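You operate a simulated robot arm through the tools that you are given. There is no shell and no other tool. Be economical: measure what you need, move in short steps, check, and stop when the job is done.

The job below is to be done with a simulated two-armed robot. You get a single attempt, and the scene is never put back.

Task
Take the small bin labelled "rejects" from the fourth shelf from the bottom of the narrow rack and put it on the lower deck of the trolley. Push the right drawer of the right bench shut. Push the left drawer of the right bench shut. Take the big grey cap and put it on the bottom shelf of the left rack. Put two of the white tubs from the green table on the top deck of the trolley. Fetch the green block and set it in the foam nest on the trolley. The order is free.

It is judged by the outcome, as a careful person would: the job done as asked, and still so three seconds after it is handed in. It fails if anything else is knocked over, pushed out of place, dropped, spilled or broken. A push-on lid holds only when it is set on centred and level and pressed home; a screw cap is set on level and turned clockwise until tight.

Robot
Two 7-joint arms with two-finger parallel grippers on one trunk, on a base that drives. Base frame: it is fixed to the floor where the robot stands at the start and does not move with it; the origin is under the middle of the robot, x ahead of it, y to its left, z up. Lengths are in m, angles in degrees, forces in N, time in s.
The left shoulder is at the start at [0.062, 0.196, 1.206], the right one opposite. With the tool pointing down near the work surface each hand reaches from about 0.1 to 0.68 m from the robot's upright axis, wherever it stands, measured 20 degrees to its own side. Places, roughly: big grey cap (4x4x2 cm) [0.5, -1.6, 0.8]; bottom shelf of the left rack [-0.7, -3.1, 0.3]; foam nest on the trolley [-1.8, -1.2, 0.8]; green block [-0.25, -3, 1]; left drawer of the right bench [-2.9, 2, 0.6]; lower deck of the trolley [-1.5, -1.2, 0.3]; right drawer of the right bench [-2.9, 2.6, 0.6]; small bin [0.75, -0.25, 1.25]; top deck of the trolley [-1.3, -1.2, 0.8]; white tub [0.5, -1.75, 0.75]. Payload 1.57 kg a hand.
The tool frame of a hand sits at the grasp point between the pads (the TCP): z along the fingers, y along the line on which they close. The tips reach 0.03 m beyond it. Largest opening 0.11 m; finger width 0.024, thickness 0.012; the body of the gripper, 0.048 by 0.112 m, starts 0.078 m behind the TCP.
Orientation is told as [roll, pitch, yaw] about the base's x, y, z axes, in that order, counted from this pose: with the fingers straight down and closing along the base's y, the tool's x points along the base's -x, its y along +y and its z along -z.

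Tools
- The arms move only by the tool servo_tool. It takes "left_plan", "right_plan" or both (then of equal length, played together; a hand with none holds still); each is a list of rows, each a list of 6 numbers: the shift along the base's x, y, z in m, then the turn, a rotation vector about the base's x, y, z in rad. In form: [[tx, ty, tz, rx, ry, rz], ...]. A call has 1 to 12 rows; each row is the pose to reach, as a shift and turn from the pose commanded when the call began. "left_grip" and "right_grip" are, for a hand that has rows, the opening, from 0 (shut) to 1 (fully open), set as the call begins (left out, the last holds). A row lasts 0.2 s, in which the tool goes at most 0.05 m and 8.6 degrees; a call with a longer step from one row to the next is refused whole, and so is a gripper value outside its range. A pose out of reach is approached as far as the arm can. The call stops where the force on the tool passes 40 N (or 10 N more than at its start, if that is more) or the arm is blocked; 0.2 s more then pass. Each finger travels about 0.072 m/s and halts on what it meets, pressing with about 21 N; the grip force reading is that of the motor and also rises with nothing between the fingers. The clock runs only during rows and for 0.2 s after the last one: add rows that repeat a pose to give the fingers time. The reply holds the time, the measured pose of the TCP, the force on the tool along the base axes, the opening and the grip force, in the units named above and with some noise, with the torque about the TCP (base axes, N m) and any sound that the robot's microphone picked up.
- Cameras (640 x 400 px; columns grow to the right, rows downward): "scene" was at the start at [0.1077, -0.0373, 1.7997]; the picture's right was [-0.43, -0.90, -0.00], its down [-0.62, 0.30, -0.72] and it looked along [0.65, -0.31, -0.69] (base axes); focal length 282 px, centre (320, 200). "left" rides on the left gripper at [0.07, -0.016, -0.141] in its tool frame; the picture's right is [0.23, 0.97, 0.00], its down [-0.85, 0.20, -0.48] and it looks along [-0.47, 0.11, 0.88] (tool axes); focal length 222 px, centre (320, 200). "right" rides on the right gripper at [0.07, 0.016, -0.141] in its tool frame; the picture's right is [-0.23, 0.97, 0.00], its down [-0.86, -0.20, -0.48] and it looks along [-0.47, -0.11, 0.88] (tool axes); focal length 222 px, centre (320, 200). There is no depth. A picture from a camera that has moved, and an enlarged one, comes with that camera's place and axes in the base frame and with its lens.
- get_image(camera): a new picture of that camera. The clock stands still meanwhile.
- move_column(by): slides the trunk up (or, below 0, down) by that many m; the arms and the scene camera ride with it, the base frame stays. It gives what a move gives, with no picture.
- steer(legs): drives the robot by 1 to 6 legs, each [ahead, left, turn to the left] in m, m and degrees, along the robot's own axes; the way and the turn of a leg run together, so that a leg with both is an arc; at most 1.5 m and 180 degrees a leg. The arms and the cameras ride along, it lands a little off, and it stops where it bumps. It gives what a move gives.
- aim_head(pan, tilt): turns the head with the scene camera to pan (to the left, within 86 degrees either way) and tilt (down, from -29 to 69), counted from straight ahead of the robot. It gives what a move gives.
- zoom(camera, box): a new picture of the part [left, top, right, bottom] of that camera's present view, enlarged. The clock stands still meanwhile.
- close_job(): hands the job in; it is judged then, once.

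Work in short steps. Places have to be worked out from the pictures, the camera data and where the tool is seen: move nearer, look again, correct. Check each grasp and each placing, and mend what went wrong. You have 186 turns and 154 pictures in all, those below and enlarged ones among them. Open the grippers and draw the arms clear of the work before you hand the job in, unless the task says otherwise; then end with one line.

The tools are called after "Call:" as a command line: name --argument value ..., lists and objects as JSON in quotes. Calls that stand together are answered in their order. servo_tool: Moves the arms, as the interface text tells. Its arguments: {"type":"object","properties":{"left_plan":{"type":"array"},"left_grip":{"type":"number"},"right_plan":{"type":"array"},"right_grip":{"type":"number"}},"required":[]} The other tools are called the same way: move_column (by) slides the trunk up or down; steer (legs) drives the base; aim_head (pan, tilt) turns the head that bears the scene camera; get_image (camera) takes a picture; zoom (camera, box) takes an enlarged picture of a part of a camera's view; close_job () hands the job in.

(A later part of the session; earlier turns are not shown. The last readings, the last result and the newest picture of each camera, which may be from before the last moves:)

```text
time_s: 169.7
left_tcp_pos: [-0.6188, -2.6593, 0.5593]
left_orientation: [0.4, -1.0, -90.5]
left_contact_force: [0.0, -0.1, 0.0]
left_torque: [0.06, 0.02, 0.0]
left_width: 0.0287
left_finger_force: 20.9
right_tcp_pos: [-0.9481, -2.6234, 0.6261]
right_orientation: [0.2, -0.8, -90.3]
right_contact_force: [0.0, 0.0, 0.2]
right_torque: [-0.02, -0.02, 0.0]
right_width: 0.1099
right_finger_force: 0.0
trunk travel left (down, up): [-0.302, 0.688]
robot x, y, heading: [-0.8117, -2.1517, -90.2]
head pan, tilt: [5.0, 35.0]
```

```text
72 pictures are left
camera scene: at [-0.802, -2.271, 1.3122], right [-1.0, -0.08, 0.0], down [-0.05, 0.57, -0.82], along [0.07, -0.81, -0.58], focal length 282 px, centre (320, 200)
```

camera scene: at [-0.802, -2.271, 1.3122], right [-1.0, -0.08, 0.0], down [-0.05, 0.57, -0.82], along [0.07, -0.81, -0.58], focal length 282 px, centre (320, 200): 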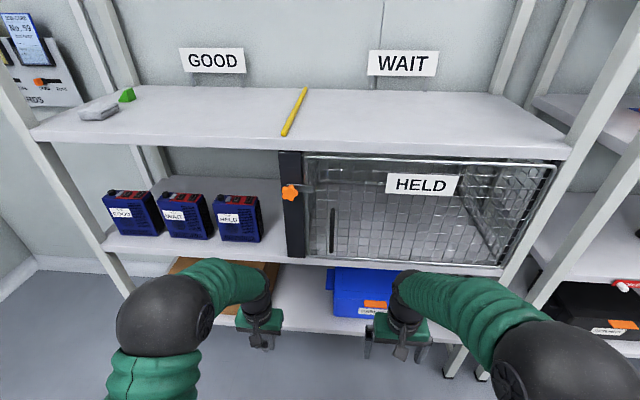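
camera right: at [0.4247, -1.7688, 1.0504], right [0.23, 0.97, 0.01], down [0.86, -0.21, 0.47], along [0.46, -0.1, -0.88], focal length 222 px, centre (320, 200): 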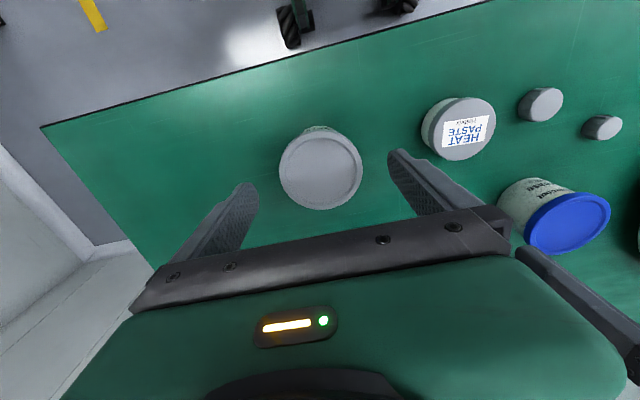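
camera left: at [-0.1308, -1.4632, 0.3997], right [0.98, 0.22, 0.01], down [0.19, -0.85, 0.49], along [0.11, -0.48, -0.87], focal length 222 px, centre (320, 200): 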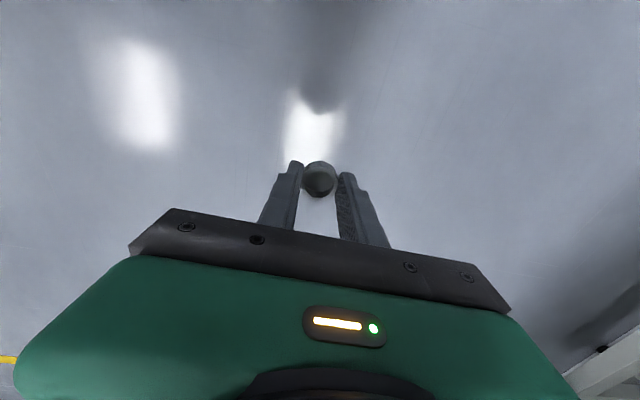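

Free gap on bottom shelf is x −0.57…−0.76. I'll pitch the left hand 26° forward, lower the trunk, and move up closer.

Call:
servo_tool --left_plan '[[-0.01, 0, 0.0, -0.1, 0, 0], [-0.02, 0, 0, -0.2, 0, 0], [-0.03, 0, 0, -0.3, 0, 0], [-0.04, 0, 0, -0.4, 0, 0], [-0.047, 0, 0, -0.45, 0, 0]]' --right_plan '[[0, 0.02, 0, 0, 0, 0], [0, 0.04, 0, 0, 0, 0], [0, 0.06, 0, 0, 0, 0], [0, 0.08, 0, 0, 0, 0], [0, 0.08, 0, 0, 0, 0]]'

Call:
move_column --by -0.22

Call:
steer --legs '[[0.12, 0, 0]]'

Call:
get_image --camera "left"

Call:
get_image --camera "scene"

```text
time_s: 170.9
left_tcp_pos: [-0.6652, -2.6619, 0.5581]
left_orientation: [0.7, -26.7, -90.7]
left_contact_force: [0.5, -0.1, -0.5]
left_torque: [-0.02, 0.0, 0.03]
left_width: 0.0289
left_finger_force: 20.9
right_tcp_pos: [-0.9464, -2.5441, 0.6265]
right_orientation: [0.2, -0.8, -90.3]
right_contact_force: [1.0, -0.3, 0.3]
right_torque: [0.0, 0.01, 0.0]
right_width: 0.1096
right_finger_force: 0.1
trunk travel left (down, up): [-0.302, 0.688]
robot x, y, heading: [-0.8093, -2.152, -90.0]
head pan, tilt: [5.0, 35.0]
```

```text
time_s: 173.3
left_tcp_pos: [-0.6662, -2.6604, 0.3393]
left_orientation: [0.8, -26.7, -90.6]
left_contact_force: [-1.1, -0.8, -0.7]
left_torque: [-0.04, 0.01, 0.01]
left_width: 0.0286
left_finger_force: 20.5
right_tcp_pos: [-0.9479, -2.5444, 0.4081]
right_orientation: [0.2, -0.8, -90.2]
right_contact_force: [-0.6, 0.4, -0.4]
right_torque: [-0.01, 0.03, 0.02]
right_width: 0.1097
right_finger_force: 0.1
trunk travel left (down, up): [-0.082, 0.908]
robot x, y, heading: [-0.8126, -2.149, -90.2]
head pan, tilt: [5.0, 35.0]
```

```text
time_s: 174.5
left_tcp_pos: [-0.6659, -2.78, 0.3377]
left_orientation: [0.7, -26.7, -90.7]
left_contact_force: [-0.5, 0.0, 0.4]
left_torque: [0.0, 0.02, -0.01]
left_width: 0.0285
left_finger_force: 21.0
right_tcp_pos: [-0.9496, -2.663, 0.4065]
right_orientation: [0.2, -0.7, -90.4]
right_contact_force: [-0.9, -0.2, 0.2]
right_torque: [0.01, 0.01, -0.01]
right_width: 0.1101
right_finger_force: 0.2
trunk travel left (down, up): [-0.082, 0.908]
robot x, y, heading: [-0.8129, -2.268, -90.3]
head pan, tilt: [5.0, 35.0]
```

```text
71 pictures are left
camera left: at [-0.6832, -2.6539, 0.4347], right [0.98, 0.2, -0.09], down [0.19, -0.55, 0.81], along [0.11, -0.81, -0.57], focal length 222 px, centre (320, 200)
```

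left: 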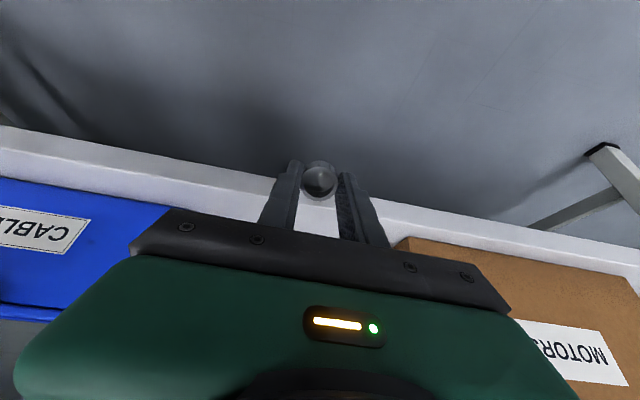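

```text
70 pictures are left
camera scene: at [-0.8028, -2.389, 1.0923], right [-1.0, -0.08, 0.0], down [-0.05, 0.57, -0.82], along [0.07, -0.81, -0.58], focal length 282 px, centre (320, 200)
```

scene: 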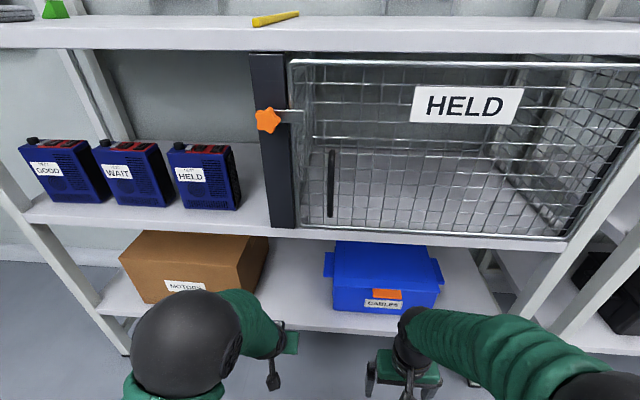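

Shelf top ≈0.29, front y≈−2.86; gap x −0.48…−0.80. Raise 3 cm, reach in 15 cm, then lower.

Call:
servo_tool --left_plan '[[0.01, 0, 0.03, 0, 0, 0], [0.02, -0.03, 0.04, 0, 0, 0], [0.02, -0.07, 0.04, 0, 0, 0], [0.02, -0.11, 0.04, 0, 0, 0], [0.02, -0.155, 0.04, 0, 0, 0], [0.02, -0.155, 0.04, 0, 0, 0]]'

Call:
get_image --camera "left"

Call:
get_image --camera "scene"

```text
time_s: 175.9
left_tcp_pos: [-0.6458, -2.9347, 0.378]
left_orientation: [0.9, -26.7, -90.6]
left_contact_force: [0.8, -0.5, 0.3]
left_torque: [0.0, 0.01, 0.01]
left_width: 0.0288
left_finger_force: 20.8
right_tcp_pos: [-0.948, -2.6619, 0.4066]
right_orientation: [0.2, -0.7, -90.4]
right_contact_force: [-0.5, 0.5, -0.5]
right_torque: [-0.02, 0.0, 0.04]
right_width: 0.1098
right_finger_force: 0.0
trunk travel left (down, up): [-0.082, 0.908]
robot x, y, heading: [-0.8101, -2.2667, -90.1]
head pan, tilt: [5.0, 35.0]
```

```text
69 pictures are left
camera left: at [-0.6638, -2.8099, 0.4747], right [0.98, 0.2, -0.09], down [0.19, -0.55, 0.81], along [0.11, -0.81, -0.57], focal length 222 px, centre (320, 200)
```

left: 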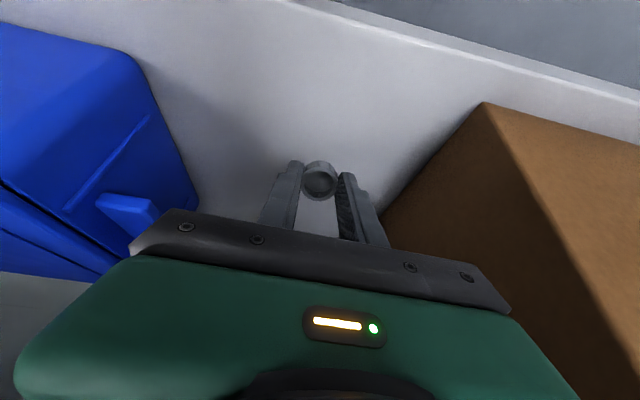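

```text
68 pictures are left
camera scene: at [-0.8027, -2.3894, 1.0923], right [-1.0, -0.08, 0.0], down [-0.05, 0.57, -0.82], along [0.07, -0.81, -0.58], focal length 282 px, centre (320, 200)
```

scene: 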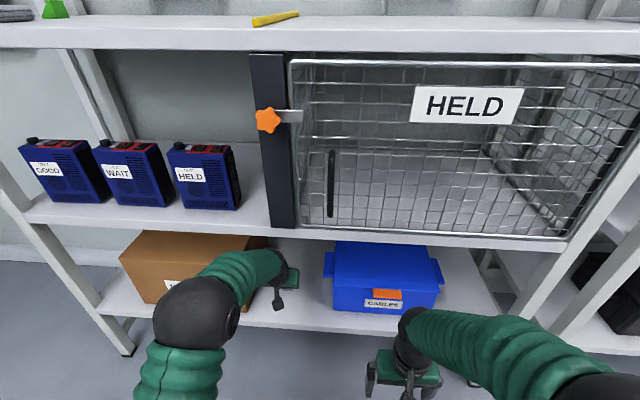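

In the gap. Lower slowly to contact (expected at TCP ≈0.33).

Call:
servo_tool --left_plan '[[0, 0, -0.015, 0, 0, 0], [0, 0, -0.03, 0, 0, 0], [0, 0, -0.037, 0, 0, 0], [0, 0, -0.043, 0, 0, 0], [0, 0, -0.047, 0, 0, 0]]'

Call:
get_image --camera "left"

```text
time_s: 177.1
left_tcp_pos: [-0.646, -2.936, 0.3364]
left_orientation: [0.8, -27.1, -90.6]
left_contact_force: [0.4, -3.9, 14.8]
left_torque: [-0.18, -0.03, 0.01]
left_width: 0.0283
left_finger_force: 21.2
right_tcp_pos: [-0.9485, -2.6618, 0.4077]
right_orientation: [0.3, -1.0, -90.4]
right_contact_force: [-1.0, 0.1, 0.3]
right_torque: [0.01, 0.0, 0.0]
right_width: 0.1101
right_finger_force: 0.1
trunk travel left (down, up): [-0.082, 0.908]
robot x, y, heading: [-0.812, -2.2698, -90.1]
head pan, tilt: [5.0, 35.0]
```

```text
67 pictures are left
camera left: at [-0.6631, -2.8094, 0.4298], right [0.98, 0.2, -0.09], down [0.19, -0.54, 0.82], along [0.11, -0.82, -0.57], focal length 222 px, centre (320, 200)
```

left: 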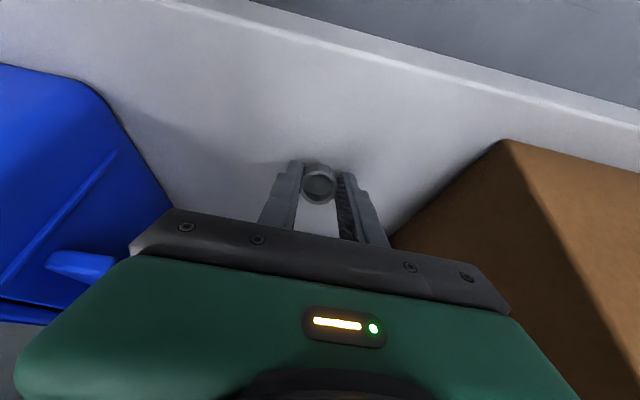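

Contact with the shelf (15 N). Open partly and back out.

Call:
servo_tool --left_plan '[[0, 0, 0, 0, 0, 0], [0, 0, 0, 0, 0, 0], [0, 0, 0, 0, 0, 0], [0, 0.01, 0.015, 0, 0, 0], [0, 0.025, 0.04, 0, 0, 0], [0, 0.05, 0.05, 0, 0, 0], [0, 0.09, 0.05, 0, 0, 0], [0, 0.13, 0.05, 0, 0, 0], [0, 0.17, 0.05, 0, 0, 0], [0, 0.2, 0.05, 0, 0, 0]]' --left_grip 0.55

Call:
get_image --camera "left"

Call:
zoom --camera "scene" --box '[200, 230, 360, 330]'

```text
time_s: 179.3
left_tcp_pos: [-0.6459, -2.7336, 0.3816]
left_orientation: [0.9, -26.7, -90.6]
left_contact_force: [-0.6, -0.1, 0.1]
left_torque: [0.01, 0.02, 0.0]
left_width: 0.0603
left_finger_force: 0.1
right_tcp_pos: [-0.9484, -2.6625, 0.4062]
right_orientation: [0.2, -0.8, -90.4]
right_contact_force: [-0.5, 0.0, -0.4]
right_torque: [0.01, 0.01, 0.01]
right_width: 0.1101
right_finger_force: 0.0
trunk travel left (down, up): [-0.082, 0.908]
robot x, y, heading: [-0.8069, -2.2654, -89.9]
head pan, tilt: [5.0, 35.0]
```

```text
66 pictures are left
camera left: at [-0.6631, -2.6075, 0.4779], right [0.98, 0.2, -0.09], down [0.19, -0.55, 0.81], along [0.11, -0.81, -0.57], focal length 222 px, centre (320, 200)
```

left: 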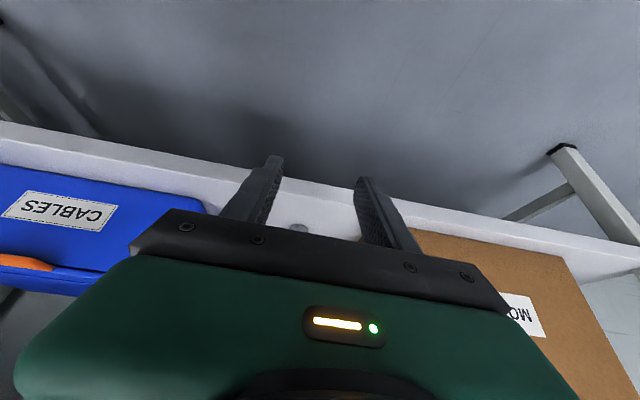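

```text
4.00 times, centred on (280, 280) of scene
camera zoom: at [-0.8028, -2.3885, 1.0924], right [-1.0, -0.08, 0.0], down [-0.05, 0.57, -0.82], along [0.07, -0.82, -0.57], focal length 1126 px, centre (480, -120)
```

zoom: 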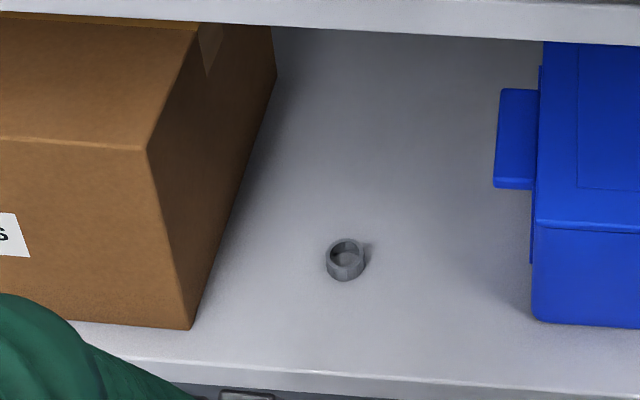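

Cap sits flat on the bottom shelf, nothing disturbed. Now the green block: back off, raise the trunk and strafe left.

Call:
steer --legs '[[-0.15, 0, 0], [0, 0.37, 0]]'

Call:
move_column --by 0.4

Call:
move_column --by 0.4

Call:
aim_head --pan 15 --tilt 45

Call:
get_image --camera "scene"

```text
time_s: 182.6
left_tcp_pos: [-0.2736, -2.5871, 0.3816]
left_orientation: [0.8, -26.6, -90.8]
left_contact_force: [0.3, -0.1, -0.5]
left_torque: [0.02, -0.02, -0.01]
left_width: 0.0604
left_finger_force: 0.0
right_tcp_pos: [-0.5774, -2.5157, 0.4059]
right_orientation: [0.2, -0.8, -90.5]
right_contact_force: [0.4, -0.2, 0.1]
right_torque: [0.0, 0.02, -0.02]
right_width: 0.1102
right_finger_force: 0.1
trunk travel left (down, up): [-0.082, 0.908]
robot x, y, heading: [-0.4397, -2.1208, -90.3]
head pan, tilt: [5.0, 35.0]
```

```text
time_s: 186.5
left_tcp_pos: [-0.2745, -2.5874, 0.7811]
left_orientation: [0.8, -26.8, -90.7]
left_contact_force: [1.4, -0.1, -0.2]
left_torque: [0.01, -0.02, 0.0]
left_width: 0.0605
left_finger_force: 0.1
right_tcp_pos: [-0.5764, -2.5154, 0.8068]
right_orientation: [0.2, -0.9, -90.5]
right_contact_force: [0.5, 0.0, 0.7]
right_torque: [-0.03, -0.02, 0.01]
right_width: 0.1101
right_finger_force: 0.0
trunk travel left (down, up): [-0.482, 0.508]
robot x, y, heading: [-0.4353, -2.1223, -90.2]
head pan, tilt: [5.0, 35.0]
```

```text
time_s: 190.3
left_tcp_pos: [-0.2746, -2.5881, 1.1818]
left_orientation: [0.7, -26.8, -90.7]
left_contact_force: [-0.1, -0.4, -0.6]
left_torque: [-0.04, -0.02, 0.01]
left_width: 0.0606
left_finger_force: 0.1
right_tcp_pos: [-0.5748, -2.5159, 1.2078]
right_orientation: [0.2, -0.9, -90.5]
right_contact_force: [-0.3, 0.4, -0.1]
right_torque: [0.01, 0.01, -0.01]
right_width: 0.1099
right_finger_force: 0.0
trunk travel left (down, up): [-0.882, 0.108]
robot x, y, heading: [-0.4384, -2.1218, -90.2]
head pan, tilt: [5.0, 35.0]
```

```text
time_s: 191.0
left_tcp_pos: [-0.2736, -2.5873, 1.1815]
left_orientation: [0.9, -26.8, -90.6]
left_contact_force: [0.5, 0.3, 0.0]
left_torque: [-0.01, 0.02, 0.01]
left_width: 0.0602
left_finger_force: 0.0
right_tcp_pos: [-0.5756, -2.5158, 1.2067]
right_orientation: [0.2, -1.0, -90.5]
right_contact_force: [0.3, 0.0, -0.3]
right_torque: [-0.03, -0.01, 0.0]
right_width: 0.1103
right_finger_force: 0.1
trunk travel left (down, up): [-0.882, 0.108]
robot x, y, heading: [-0.4392, -2.1231, -90.5]
head pan, tilt: [15.0, 45.0]
```

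```text
64 pictures are left
camera scene: at [-0.4169, -2.234, 1.8776], right [-0.97, -0.25, 0.0], down [-0.18, 0.68, -0.71], along [0.18, -0.68, -0.71], focal length 282 px, centre (320, 200)
```

scene: 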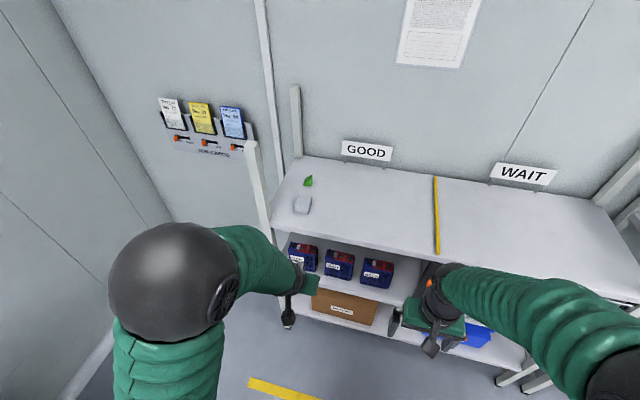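

Call:
zoom --camera "scene" --box '[270, 160, 350, 220]'

Call:
get_image --camera "left"

```text
6.67 times, centred on (310, 190) of scene
camera zoom: at [-0.4169, -2.234, 1.8776], right [-0.97, -0.25, 0.0], down [-0.18, 0.68, -0.71], along [0.18, -0.68, -0.71], focal length 1877 px, centre (387, 267)
```

zoom: 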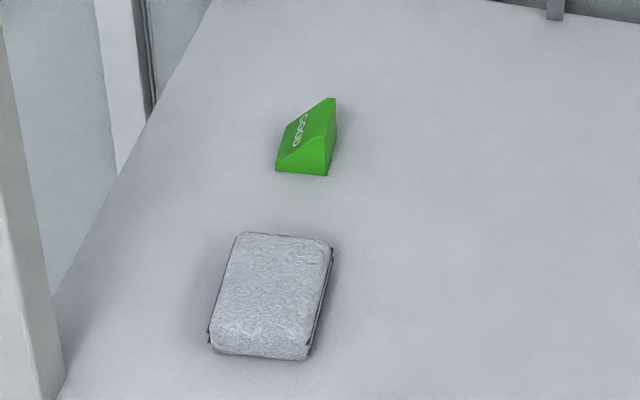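

```text
62 pictures are left
camera left: at [-0.2908, -2.4617, 1.2781], right [0.98, 0.2, -0.09], down [0.19, -0.55, 0.81], along [0.11, -0.81, -0.57], focal length 222 px, centre (320, 200)
```

left: 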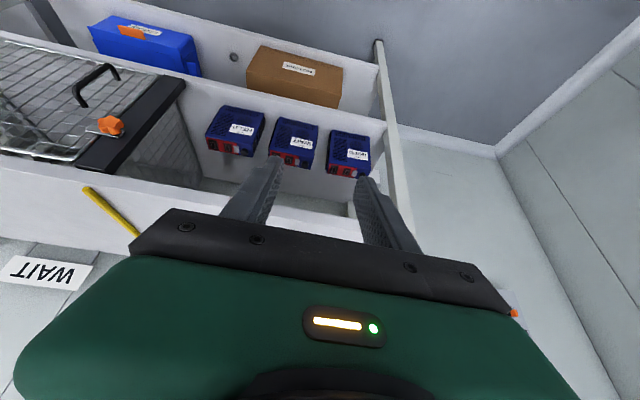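

The green block is a small wedge ("GOOD") at ≈(−0.13,−3.115,1.06). Move closer and bring the left tool vertical above it.

Call:
servo_tool --left_plan '[[0, 0.0, 0.02, 0.1, 0, 0], [0, 0.0, 0.04, 0.2, 0, 0], [0, 0.0, 0.06, 0.3, 0, 0], [0, 0.0, 0.08, 0.4, 0, 0], [0, 0.0, 0.08, 0.466, 0, 0], [0, 0.0, 0.08, 0.466, 0, 0]]' --left_grip 1

Call:
steer --legs '[[0.33, 0.08, 0.4]]'

Call:
servo_tool --left_plan '[[0.01, -0.03, 0, 0, 0, 0], [0.03, -0.07, 0, 0, 0, 0], [0.05, -0.11, 0, 0, 0, 0], [0.06, -0.14, 0, 0, 0, 0], [0.06, -0.14, 0, 0, 0, 0]]'

Call:
get_image --camera "left"

Call:
get_image --camera "scene"

```text
time_s: 192.4
left_tcp_pos: [-0.2736, -2.5875, 1.2633]
left_orientation: [0.4, 0.0, -90.7]
left_contact_force: [-0.6, -0.1, -0.2]
left_torque: [-0.02, 0.02, -0.01]
left_width: 0.1101
left_finger_force: 0.1
right_tcp_pos: [-0.576, -2.5164, 1.2069]
right_orientation: [0.2, -0.8, -90.5]
right_contact_force: [0.3, 0.1, -0.6]
right_torque: [0.0, -0.02, 0.0]
right_width: 0.1103
right_finger_force: 0.1
trunk travel left (down, up): [-0.882, 0.108]
robot x, y, heading: [-0.4375, -2.1188, -90.4]
head pan, tilt: [15.0, 45.0]
```

```text
time_s: 194.6
left_tcp_pos: [-0.1936, -2.9146, 1.2639]
left_orientation: [0.6, -0.3, -90.1]
left_contact_force: [-0.6, 0.8, -0.6]
left_torque: [-0.02, -0.01, 0.0]
left_width: 0.1102
left_finger_force: 0.0
right_tcp_pos: [-0.4941, -2.8486, 1.2077]
right_orientation: [0.3, -0.9, -89.9]
right_contact_force: [-0.1, -0.8, 1.1]
right_torque: [0.0, 0.0, 0.0]
right_width: 0.1103
right_finger_force: 0.2
trunk travel left (down, up): [-0.882, 0.108]
robot x, y, heading: [-0.3578, -2.453, -89.5]
head pan, tilt: [15.0, 45.0]
```

```text
time_s: 195.8
left_tcp_pos: [-0.129, -3.0571, 1.2635]
left_orientation: [0.5, -0.1, -90.1]
left_contact_force: [0.1, -0.1, 0.0]
left_torque: [-0.03, -0.01, 0.02]
left_width: 0.11
left_finger_force: 0.0
right_tcp_pos: [-0.4913, -2.8493, 1.2067]
right_orientation: [0.3, -0.9, -89.8]
right_contact_force: [0.4, 0.4, -0.5]
right_torque: [-0.01, -0.01, 0.0]
right_width: 0.1099
right_finger_force: 0.1
trunk travel left (down, up): [-0.882, 0.108]
robot x, y, heading: [-0.3561, -2.4555, -89.5]
head pan, tilt: [15.0, 45.0]
```

```text
61 pictures are left
camera left: at [-0.1468, -2.9874, 1.4048], right [0.97, 0.23, 0.01], down [0.2, -0.85, 0.48], along [0.11, -0.47, -0.88], focal length 222 px, centre (320, 200)
```

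left: 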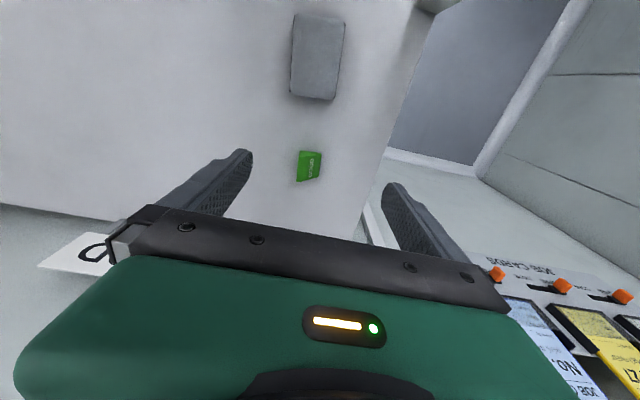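

```text
60 pictures are left
camera scene: at [-0.3357, -2.5673, 1.8775], right [-0.96, -0.26, 0.0], down [-0.19, 0.68, -0.71], along [0.19, -0.68, -0.71], focal length 282 px, centre (320, 200)
```

scene: 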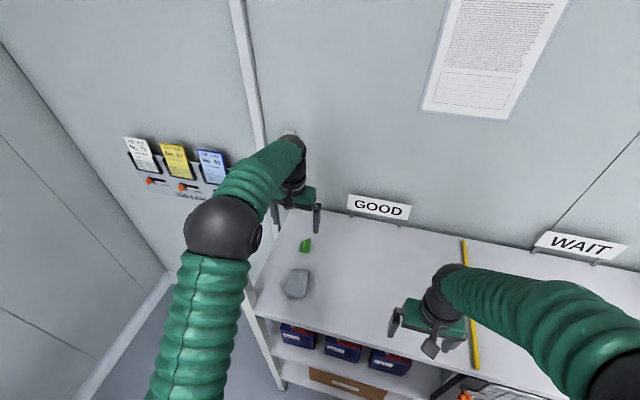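

Call:
zoom --camera "left" --box '[270, 130, 350, 200]'

```text
5.71 times, centred on (310, 165) of left
camera zoom: at [-0.1468, -2.9874, 1.4048], right [0.97, 0.23, 0.01], down [0.2, -0.85, 0.48], along [0.11, -0.47, -0.88], focal length 1269 px, centre (377, 400)
```

zoom: 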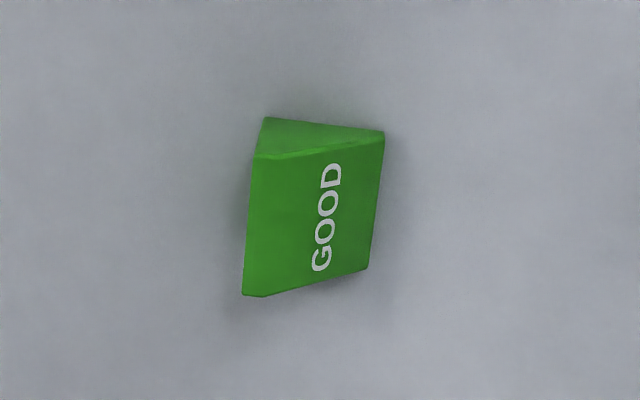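

Wedge: ~3.5 cm (x) × 4.2 cm (y), centre ≈(−0.138,−3.114), yawed ~5°. I grip its triangular ends, so turn the tool 95° about z above it.

Call:
servo_tool --left_plan '[[-0.001, -0.005, 0, 0, 0, 0.139], [-0.002, -0.01, 0, 0, 0, 0.278], [-0.003, -0.015, 0, 0, 0, 0.417], [-0.004, -0.02, 0, 0, 0, 0.556], [-0.005, -0.025, 0, 0, 0, 0.695], [-0.005, -0.03, 0, 0, 0, 0.834], [-0.006, -0.035, 0, 0, 0, 0.973], [-0.007, -0.04, 0, 0, 0, 1.112], [-0.008, -0.045, 0, 0, 0, 1.251], [-0.008, -0.05, 0, 0, 0, 1.39], [-0.009, -0.056, 0, 0, 0, 1.529], [-0.009, -0.056, 0, 0, 0, 1.67]]' --left_grip 0.8

Call:
get_image --camera "left"

Call:
get_image --camera "scene"

```text
time_s: 198.4
left_tcp_pos: [-0.1385, -3.1141, 1.2627]
left_orientation: [0.5, -0.2, 5.7]
left_contact_force: [0.2, 0.3, -0.1]
left_torque: [-0.02, 0.02, -0.01]
left_width: 0.0878
left_finger_force: 0.1
right_tcp_pos: [-0.4923, -2.8487, 1.2068]
right_orientation: [0.2, -0.9, -90.0]
right_contact_force: [-0.2, -0.4, 0.1]
right_torque: [0.02, -0.01, 0.0]
right_width: 0.1101
right_finger_force: 0.1
trunk travel left (down, up): [-0.882, 0.108]
robot x, y, heading: [-0.3577, -2.4527, -90.0]
head pan, tilt: [15.0, 45.0]
```

```text
58 pictures are left
camera left: at [-0.2067, -3.1392, 1.4044], right [-0.32, 0.95, 0.01], down [0.83, 0.28, 0.48], along [0.45, 0.16, -0.88], focal length 222 px, centre (320, 200)
```

left: 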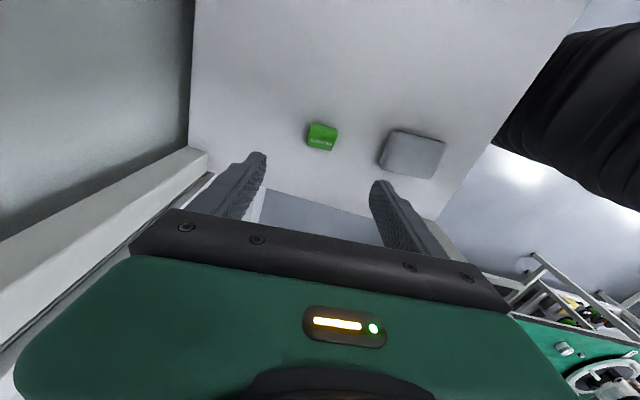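

```text
57 pictures are left
camera scene: at [-0.3358, -2.5681, 1.8774], right [-0.96, -0.26, 0.0], down [-0.19, 0.68, -0.71], along [0.19, -0.68, -0.71], focal length 282 px, centre (320, 200)
```

scene: 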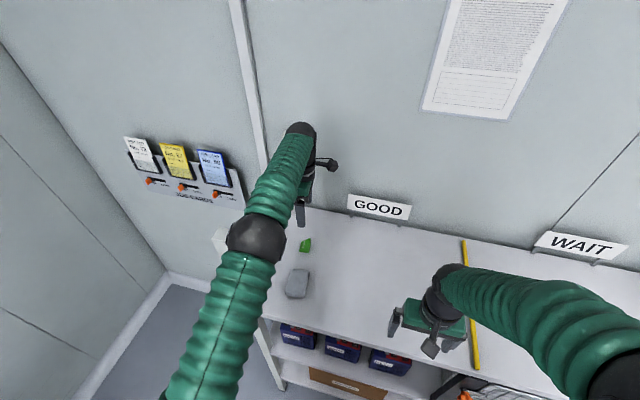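

Aligned within ~5 mm. Descend to z≈1.13, opening reduced.

Call:
servo_tool --left_plan '[[0.001, 0.002, -0.045, 0, 0, 0], [0.001, 0.003, -0.09, 0, 0, 0], [0.001, 0.003, -0.13, 0, 0, 0], [0.001, 0.003, -0.135, 0, 0, 0]]' --left_grip 0.68

Call:
get_image --camera "left"

```text
time_s: 199.4
left_tcp_pos: [-0.137, -3.1099, 1.1271]
left_orientation: [0.6, -0.1, 5.6]
left_contact_force: [-0.2, -0.3, -1.4]
left_torque: [-0.01, -0.02, 0.03]
left_width: 0.0748
left_finger_force: 0.1
right_tcp_pos: [-0.4909, -2.8482, 1.2078]
right_orientation: [0.1, -0.9, -89.9]
right_contact_force: [-0.6, 0.1, 0.1]
right_torque: [-0.01, 0.03, 0.01]
right_width: 0.1101
right_finger_force: 0.0
trunk travel left (down, up): [-0.882, 0.108]
robot x, y, heading: [-0.3608, -2.4531, -89.7]
head pan, tilt: [15.0, 45.0]
```

```text
56 pictures are left
camera left: at [-0.2062, -3.1343, 1.2691], right [-0.32, 0.95, 0.01], down [0.83, 0.28, 0.48], along [0.45, 0.16, -0.88], focal length 222 px, centre (320, 200)
```

left: 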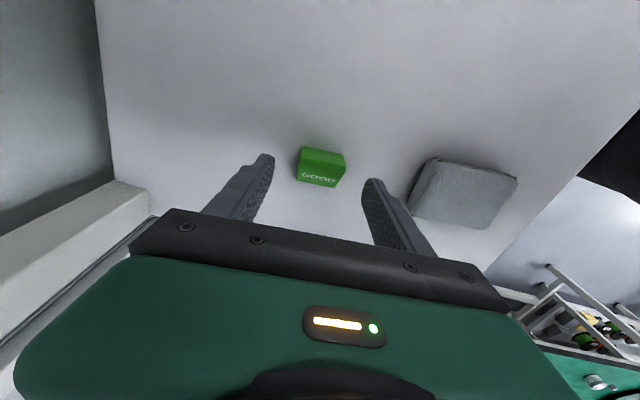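

Block ≈(−0.132,−3.106), mid z≈1.045. Adjust and descend further to around the block until near the shelf.

Call:
servo_tool --left_plan '[[0.001, 0.003, -0.03, 0, 0, 0], [0.001, 0.003, -0.055, 0, 0, 0], [0.001, 0.003, -0.063, 0, 0, 0], [0.001, 0.003, -0.071, 0, 0, 0], [0.001, 0.003, -0.078, 0, 0, 0]]'

Call:
get_image --camera "left"

```text
time_s: 200.0
left_tcp_pos: [-0.1355, -3.109, 1.0898]
left_orientation: [-0.5, -0.1, 5.6]
left_contact_force: [0.6, -0.1, 0.1]
left_torque: [-0.02, 0.01, -0.03]
left_width: 0.0746
left_finger_force: 0.0
right_tcp_pos: [-0.4923, -2.8448, 1.2087]
right_orientation: [0.2, -1.1, -89.8]
right_contact_force: [0.2, 0.7, -0.5]
right_torque: [-0.03, -0.01, 0.0]
right_width: 0.1101
right_finger_force: 0.0
trunk travel left (down, up): [-0.882, 0.108]
robot x, y, heading: [-0.3574, -2.4517, -89.6]
head pan, tilt: [15.0, 45.0]
stopped in row 2 (left hand): the force on the tool passed its limit at 63 N (the readings are from after the stop); the commanded pose is now the measured one
```

```text
55 pictures are left
camera left: at [-0.2062, -3.1306, 1.2329], right [-0.32, 0.95, -0.01], down [0.83, 0.29, 0.48], along [0.46, 0.15, -0.88], focal length 222 px, centre (320, 200)
```

left: 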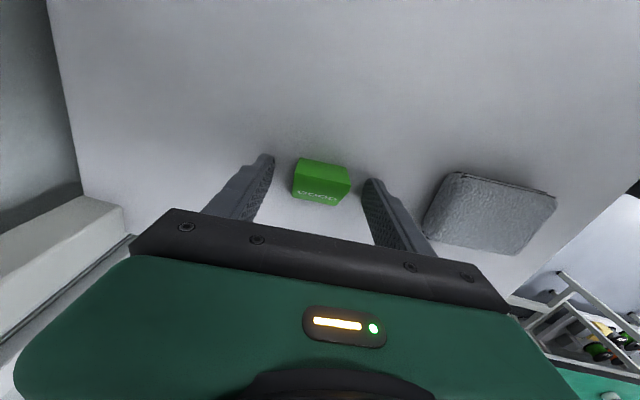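

Fingertips met the shelf (z≈1.05). Block is centred; close now and lift.

Call:
servo_tool --left_plan '[[0, 0, -0.004, 0, 0, 0], [0, 0, -0.004, 0, 0, 0], [0, 0, -0.004, 0, 0, 0], [0, 0, -0.004, 0, 0, 0], [0, 0, 0.01, 0, 0, 0], [0, 0, 0.04, 0, 0, 0], [0, 0, 0.08, 0, 0, 0], [0, 0, 0.12, 0, 0, 0], [0, 0, 0.15, 0, 0, 0]]' --left_grip 0

Call:
zoom --camera "left" --box '[220, 100, 420, 240]'

```text
time_s: 202.0
left_tcp_pos: [-0.1347, -3.1119, 1.2394]
left_orientation: [-0.3, 0.0, 5.6]
left_contact_force: [-0.5, -0.8, -0.5]
left_torque: [-0.02, -0.03, 0.03]
left_width: 0.0392
left_finger_force: 21.2
right_tcp_pos: [-0.4922, -2.8482, 1.2074]
right_orientation: [0.2, -0.9, -89.9]
right_contact_force: [-0.9, 1.4, -0.2]
right_torque: [0.0, 0.01, 0.04]
right_width: 0.11
right_finger_force: 0.0
trunk travel left (down, up): [-0.882, 0.108]
robot x, y, heading: [-0.3573, -2.4573, -89.4]
head pan, tilt: [15.0, 45.0]
```

```text
2.86 times, centred on (320, 170) of left
camera zoom: at [-0.2045, -3.1346, 1.3822], right [-0.32, 0.95, -0.01], down [0.83, 0.28, 0.48], along [0.46, 0.15, -0.88], focal length 635 px, centre (320, 286)
```

zoom: 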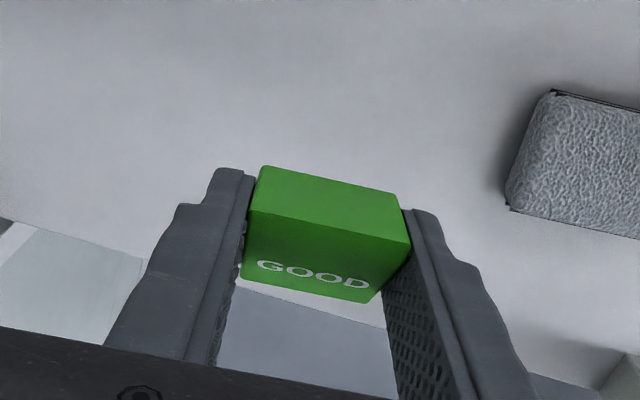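

Block held firmly (3.9 cm). Retract the left hand, spread the right outward, and drive around to the trolley's +y side near the nest.

Call:
servo_tool --left_plan '[[0, 0.04, 0, 0, 0, 0], [0, 0.08, 0, 0, 0, 0], [0, 0.12, 0, 0, 0, 0], [0, 0.16, 0, 0, 0, 0]]' --right_plan '[[-0.04, 0, 0, 0, 0, 0], [-0.08, 0, 0, 0, 0, 0], [-0.12, 0, 0, 0, 0, 0], [-0.15, 0, 0, 0, 0, 0]]'

Call:
steer --legs '[[-1.4, 0, -0.5], [-0.75, 0, 0]]'

```text
time_s: 203.0
left_tcp_pos: [-0.1384, -2.9505, 1.2399]
left_orientation: [-0.4, -0.2, 5.4]
left_contact_force: [0.7, 0.3, -1.1]
left_torque: [-0.02, -0.03, 0.02]
left_width: 0.0396
left_finger_force: 21.2
right_tcp_pos: [-0.6435, -2.8461, 1.207]
right_orientation: [0.3, -0.9, -89.9]
right_contact_force: [0.0, 0.0, -0.9]
right_torque: [0.0, 0.01, -0.02]
right_width: 0.1101
right_finger_force: 0.1
trunk travel left (down, up): [-0.882, 0.108]
robot x, y, heading: [-0.358, -2.4523, -89.6]
head pan, tilt: [15.0, 45.0]
```

```text
time_s: 213.7
left_tcp_pos: [-0.1339, -0.789, 1.2381]
left_orientation: [-0.4, -0.1, 4.9]
left_contact_force: [0.0, -0.2, -0.2]
left_torque: [0.0, -0.02, -0.01]
left_width: 0.0394
left_finger_force: 21.2
right_tcp_pos: [-0.6397, -0.6815, 1.206]
right_orientation: [0.2, -0.9, -90.5]
right_contact_force: [-0.8, 0.2, 0.0]
right_torque: [-0.02, 0.02, 0.0]
right_width: 0.11
right_finger_force: 0.1
trunk travel left (down, up): [-0.882, 0.108]
robot x, y, heading: [-0.3498, -0.2896, -90.0]
head pan, tilt: [15.0, 45.0]
```

Call:
steer --legs '[[0, -1.5, 0]]'

Call:
aim_head --pan 0 --tilt 45

Call:
get_image --camera "scene"

```text
time_s: 221.1
left_tcp_pos: [-1.6178, -0.789, 1.2388]
left_orientation: [-0.4, -0.1, 5.9]
left_contact_force: [-1.0, 0.0, 0.0]
left_torque: [0.0, 0.04, -0.01]
left_width: 0.0391
left_finger_force: 20.7
right_tcp_pos: [-2.1243, -0.6863, 1.2082]
right_orientation: [0.1, -1.0, -89.5]
right_contact_force: [0.2, -0.4, 1.0]
right_torque: [0.01, 0.01, -0.02]
right_width: 0.11
right_finger_force: 0.1
trunk travel left (down, up): [-0.882, 0.108]
robot x, y, heading: [-1.846, -0.2934, -89.3]
head pan, tilt: [15.0, 45.0]
```

```text
time_s: 221.9
left_tcp_pos: [-1.62, -0.7864, 1.241]
left_orientation: [-0.5, -0.1, 5.8]
left_contact_force: [0.5, -1.0, -0.6]
left_torque: [0.01, -0.01, -0.02]
left_width: 0.0393
left_finger_force: 21.2
right_tcp_pos: [-2.1251, -0.6855, 1.2081]
right_orientation: [0.1, -1.1, -89.6]
right_contact_force: [0.3, 0.2, 0.8]
right_torque: [0.01, -0.01, -0.01]
right_width: 0.1098
right_finger_force: 0.0
trunk travel left (down, up): [-0.882, 0.108]
robot x, y, heading: [-1.8472, -0.2894, -89.2]
head pan, tilt: [0.0, 45.0]
```

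```text
53 pictures are left
camera scene: at [-1.8425, -0.409, 1.8775], right [-1.0, -0.01, 0.0], down [-0.01, 0.71, -0.71], along [0.01, -0.71, -0.71], focal length 282 px, centre (320, 200)
```

scene: 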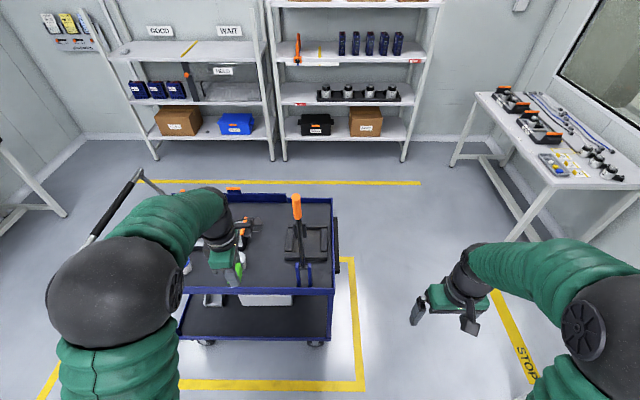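

The pole/lever stands right in front of the nest. Zoom for detail.

Call:
zoom --camera "scene" --box '[230, 170, 360, 300]'

```text
3.08 times, centred on (295, 235) of scene
camera zoom: at [-1.8425, -0.409, 1.8775], right [-1.0, -0.01, 0.0], down [-0.01, 0.71, -0.71], along [0.01, -0.71, -0.71], focal length 866 px, centre (397, 92)
```

zoom: 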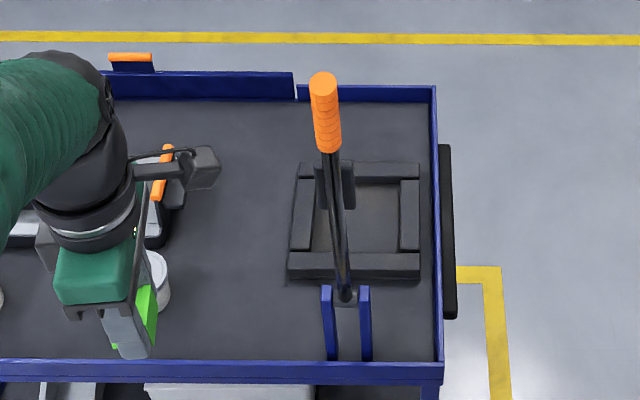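

A clamp lever leans up just in front of the nest, so I'll approach from the trolley's −x end instead: strafe right, turn to heading 0, strafe to y≈−1.42.

Call:
steer --legs '[[0, -0.7, 0], [0, 0, 89.5], [0, -1.12, 0]]'

Call:
aim_head --pan 10 --tilt 50

Call:
get_image --camera "scene"

```text
time_s: 234.9
left_tcp_pos: [-2.048, -1.198, 1.2401]
left_orientation: [-0.6, 0.0, 95.8]
left_contact_force: [-0.3, -0.1, -0.3]
left_torque: [-0.01, 0.0, -0.03]
left_width: 0.0393
left_finger_force: 19.9
right_tcp_pos: [-2.1501, -1.7038, 1.2076]
right_orientation: [0.1, -1.2, 0.3]
right_contact_force: [-0.2, 1.1, 0.1]
right_torque: [-0.01, 0.03, -0.03]
right_width: 0.1099
right_finger_force: 0.1
trunk travel left (down, up): [-0.882, 0.108]
robot x, y, heading: [-2.5422, -1.4254, 0.7]
head pan, tilt: [0.0, 45.0]
```

```text
time_s: 235.6
left_tcp_pos: [-2.0494, -1.2014, 1.2397]
left_orientation: [-0.4, -0.2, 95.8]
left_contact_force: [0.4, 0.0, 0.2]
left_torque: [0.0, 0.02, -0.02]
left_width: 0.0392
left_finger_force: 21.2
right_tcp_pos: [-2.1513, -1.7071, 1.2076]
right_orientation: [0.2, -1.0, 0.2]
right_contact_force: [-0.3, -0.4, 0.2]
right_torque: [-0.01, 0.0, 0.0]
right_width: 0.1101
right_finger_force: 0.2
trunk travel left (down, up): [-0.882, 0.108]
robot x, y, heading: [-2.5404, -1.4249, 0.6]
head pan, tilt: [10.0, 50.0]
```

```text
51 pictures are left
camera scene: at [-2.4314, -1.4113, 1.8706], right [0.18, -0.98, 0.0], down [-0.75, -0.14, -0.64], along [0.63, 0.12, -0.77], focal length 282 px, centre (320, 200)
```

scene: 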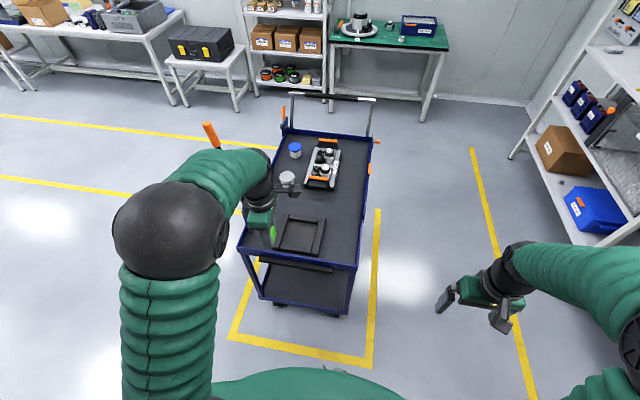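

Call:
zoom --camera "scene" --box '[190, 110, 390, 290]'

Call:
get_image --camera "left"

```text
2.22 times, centred on (290, 200) of scene
camera zoom: at [-2.4314, -1.4113, 1.8706], right [0.18, -0.98, 0.0], down [-0.75, -0.14, -0.64], along [0.63, 0.12, -0.77], focal length 626 px, centre (387, 200)
```

zoom: 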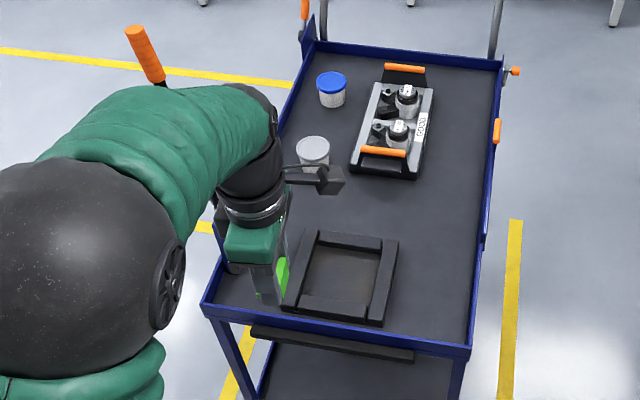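

```text
49 pictures are left
camera left: at [-2.0273, -1.27, 1.383], right [-0.95, -0.32, -0.01], down [-0.29, 0.83, 0.48], along [-0.15, 0.46, -0.88], focal length 222 px, centre (320, 200)
```

left: 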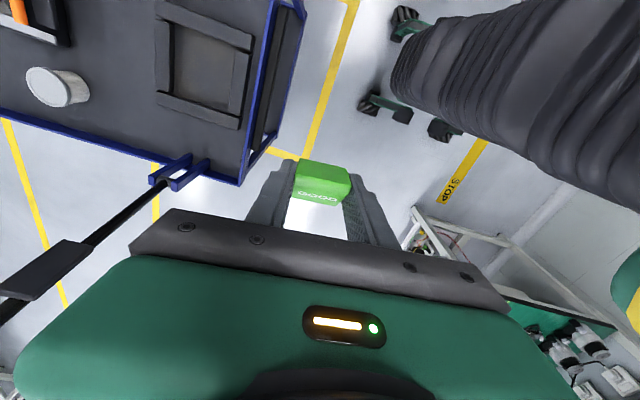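

Nest recess ≈12 cm square centred (−1.776,−1.196). Lower trunk 0.18, drive ahead 0.2, and bring the block above the nest, squaring its yaw.

Call:
move_column --by -0.18

Call:
steer --legs '[[0.2, 0, -0.6]]'

Call:
get_image --camera "scene"

```text
time_s: 237.6
left_tcp_pos: [-2.0488, -1.2007, 1.0609]
left_orientation: [-0.5, -0.1, 95.8]
left_contact_force: [-0.1, 0.1, -0.4]
left_torque: [-0.01, 0.0, -0.04]
left_width: 0.0392
left_finger_force: 20.8
right_tcp_pos: [-2.1531, -1.7072, 1.0272]
right_orientation: [0.2, -1.2, 0.3]
right_contact_force: [0.6, 0.0, 0.0]
right_torque: [0.01, -0.01, 0.02]
right_width: 0.1098
right_finger_force: 0.1
trunk travel left (down, up): [-0.702, 0.288]
robot x, y, heading: [-2.5444, -1.4246, 0.5]
head pan, tilt: [10.0, 50.0]
```

```text
time_s: 239.2
left_tcp_pos: [-1.8486, -1.2076, 1.0624]
left_orientation: [-0.7, -0.1, 95.0]
left_contact_force: [0.7, 0.2, -0.7]
left_torque: [0.0, 0.02, 0.0]
left_width: 0.0392
left_finger_force: 20.7
right_tcp_pos: [-1.9585, -1.7118, 1.0298]
right_orientation: [0.1, -1.3, -0.4]
right_contact_force: [0.1, 0.3, -0.4]
right_torque: [0.0, -0.02, 0.01]
right_width: 0.1101
right_finger_force: 0.1
trunk travel left (down, up): [-0.702, 0.288]
robot x, y, heading: [-2.3429, -1.4219, -0.4]
head pan, tilt: [10.0, 50.0]
```

```text
48 pictures are left
camera scene: at [-2.2372, -1.4115, 1.691], right [0.17, -0.99, 0.0], down [-0.75, -0.13, -0.64], along [0.63, 0.11, -0.77], focal length 282 px, centre (320, 200)
```

scene: 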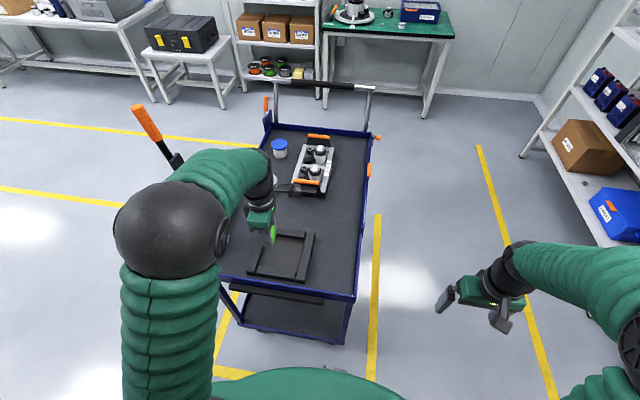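

Clear of the lever. Move over the nest centre and square up.

Call:
servo_tool --left_plan '[[0.025, 0.003, 0, 0, 0, -0.04], [0.05, 0.006, 0, 0, 0, -0.085], [0.073, 0.01, -0.02, 0, 0, -0.085], [0.073, 0.01, -0.06, 0, 0, -0.085], [0.073, 0.01, -0.1, 0, 0, -0.085], [0.073, 0.01, -0.1, 0, 0, -0.085]]'

Call:
get_image --camera "left"

Call:
zoom --camera "scene" --box '[200, 180, 360, 300]'

```text
time_s: 240.6
left_tcp_pos: [-1.7739, -1.1969, 0.9614]
left_orientation: [-0.6, -0.1, 90.2]
left_contact_force: [0.4, -0.2, 0.8]
left_torque: [0.01, -0.01, 0.03]
left_width: 0.0392
left_finger_force: 21.1
right_tcp_pos: [-1.9569, -1.7105, 1.0288]
right_orientation: [0.2, -1.2, -0.5]
right_contact_force: [-0.4, 0.1, -0.2]
right_torque: [-0.01, 0.0, 0.01]
right_width: 0.11
right_finger_force: 0.1
trunk travel left (down, up): [-0.702, 0.288]
robot x, y, heading: [-2.3382, -1.4229, -0.0]
head pan, tilt: [10.0, 50.0]
```

```text
47 pictures are left
camera left: at [-1.7594, -1.2676, 1.1032], right [-0.97, -0.23, -0.01], down [-0.21, 0.85, 0.48], along [-0.1, 0.47, -0.88], focal length 222 px, centre (320, 200)
```

left: 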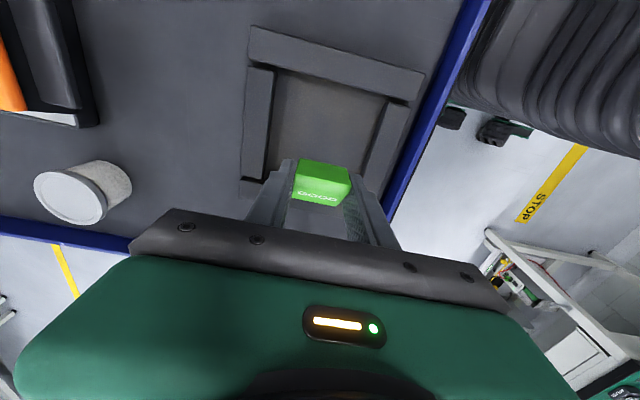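

```text
3.33 times, centred on (280, 240) of scene
camera zoom: at [-2.2314, -1.4117, 1.6906], right [0.17, -0.99, 0.0], down [-0.76, -0.13, -0.64], along [0.63, 0.11, -0.77], focal length 939 px, centre (453, 67)
```

zoom: 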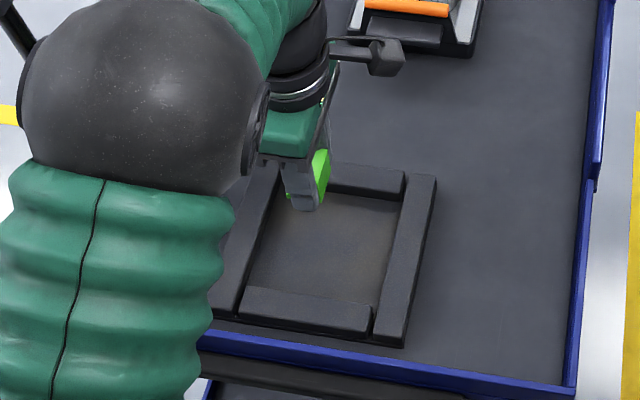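

Position is centred in the recess (x −1.77, y −1.19). Descend to near the floor, then small steps to contact.

Call:
servo_tool --left_plan '[[0.002, 0.004, -0.03, 0, 0, 0], [0.003, 0.005, -0.065, 0, 0, 0], [0.003, 0.005, -0.095, 0, 0, 0], [0.003, 0.005, -0.105, 0, 0, 0], [0.003, 0.005, -0.112, 0, 0, 0], [0.003, 0.005, -0.118, 0, 0, 0], [0.003, 0.005, -0.123, 0, 0, 0]]'

Call:
zoom --camera "scene" --box '[200, 180, 360, 300]'

```text
time_s: 242.2
left_tcp_pos: [-1.7709, -1.1917, 0.838]
left_orientation: [-0.6, -0.1, 90.1]
left_contact_force: [0.6, -0.2, 2.2]
left_torque: [-0.04, 0.04, 0.0]
left_width: 0.0393
left_finger_force: 21.0
right_tcp_pos: [-1.9579, -1.7122, 1.0279]
right_orientation: [0.2, -1.1, -0.5]
right_contact_force: [0.4, -0.2, 0.8]
right_torque: [0.02, -0.02, -0.02]
right_width: 0.1097
right_finger_force: 0.0
trunk travel left (down, up): [-0.702, 0.288]
robot x, y, heading: [-2.3404, -1.4233, -0.4]
head pan, tilt: [10.0, 50.0]
```

```text
3.33 times, centred on (280, 240) of scene
camera zoom: at [-2.2326, -1.4119, 1.6908], right [0.17, -0.99, 0.0], down [-0.76, -0.13, -0.64], along [0.63, 0.11, -0.77], focal length 939 px, centre (453, 67)
```

zoom: 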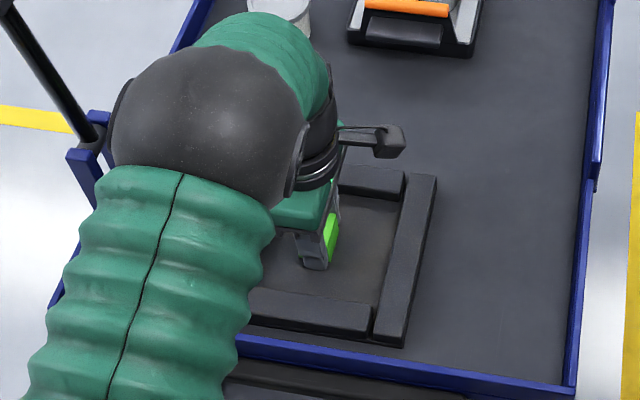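

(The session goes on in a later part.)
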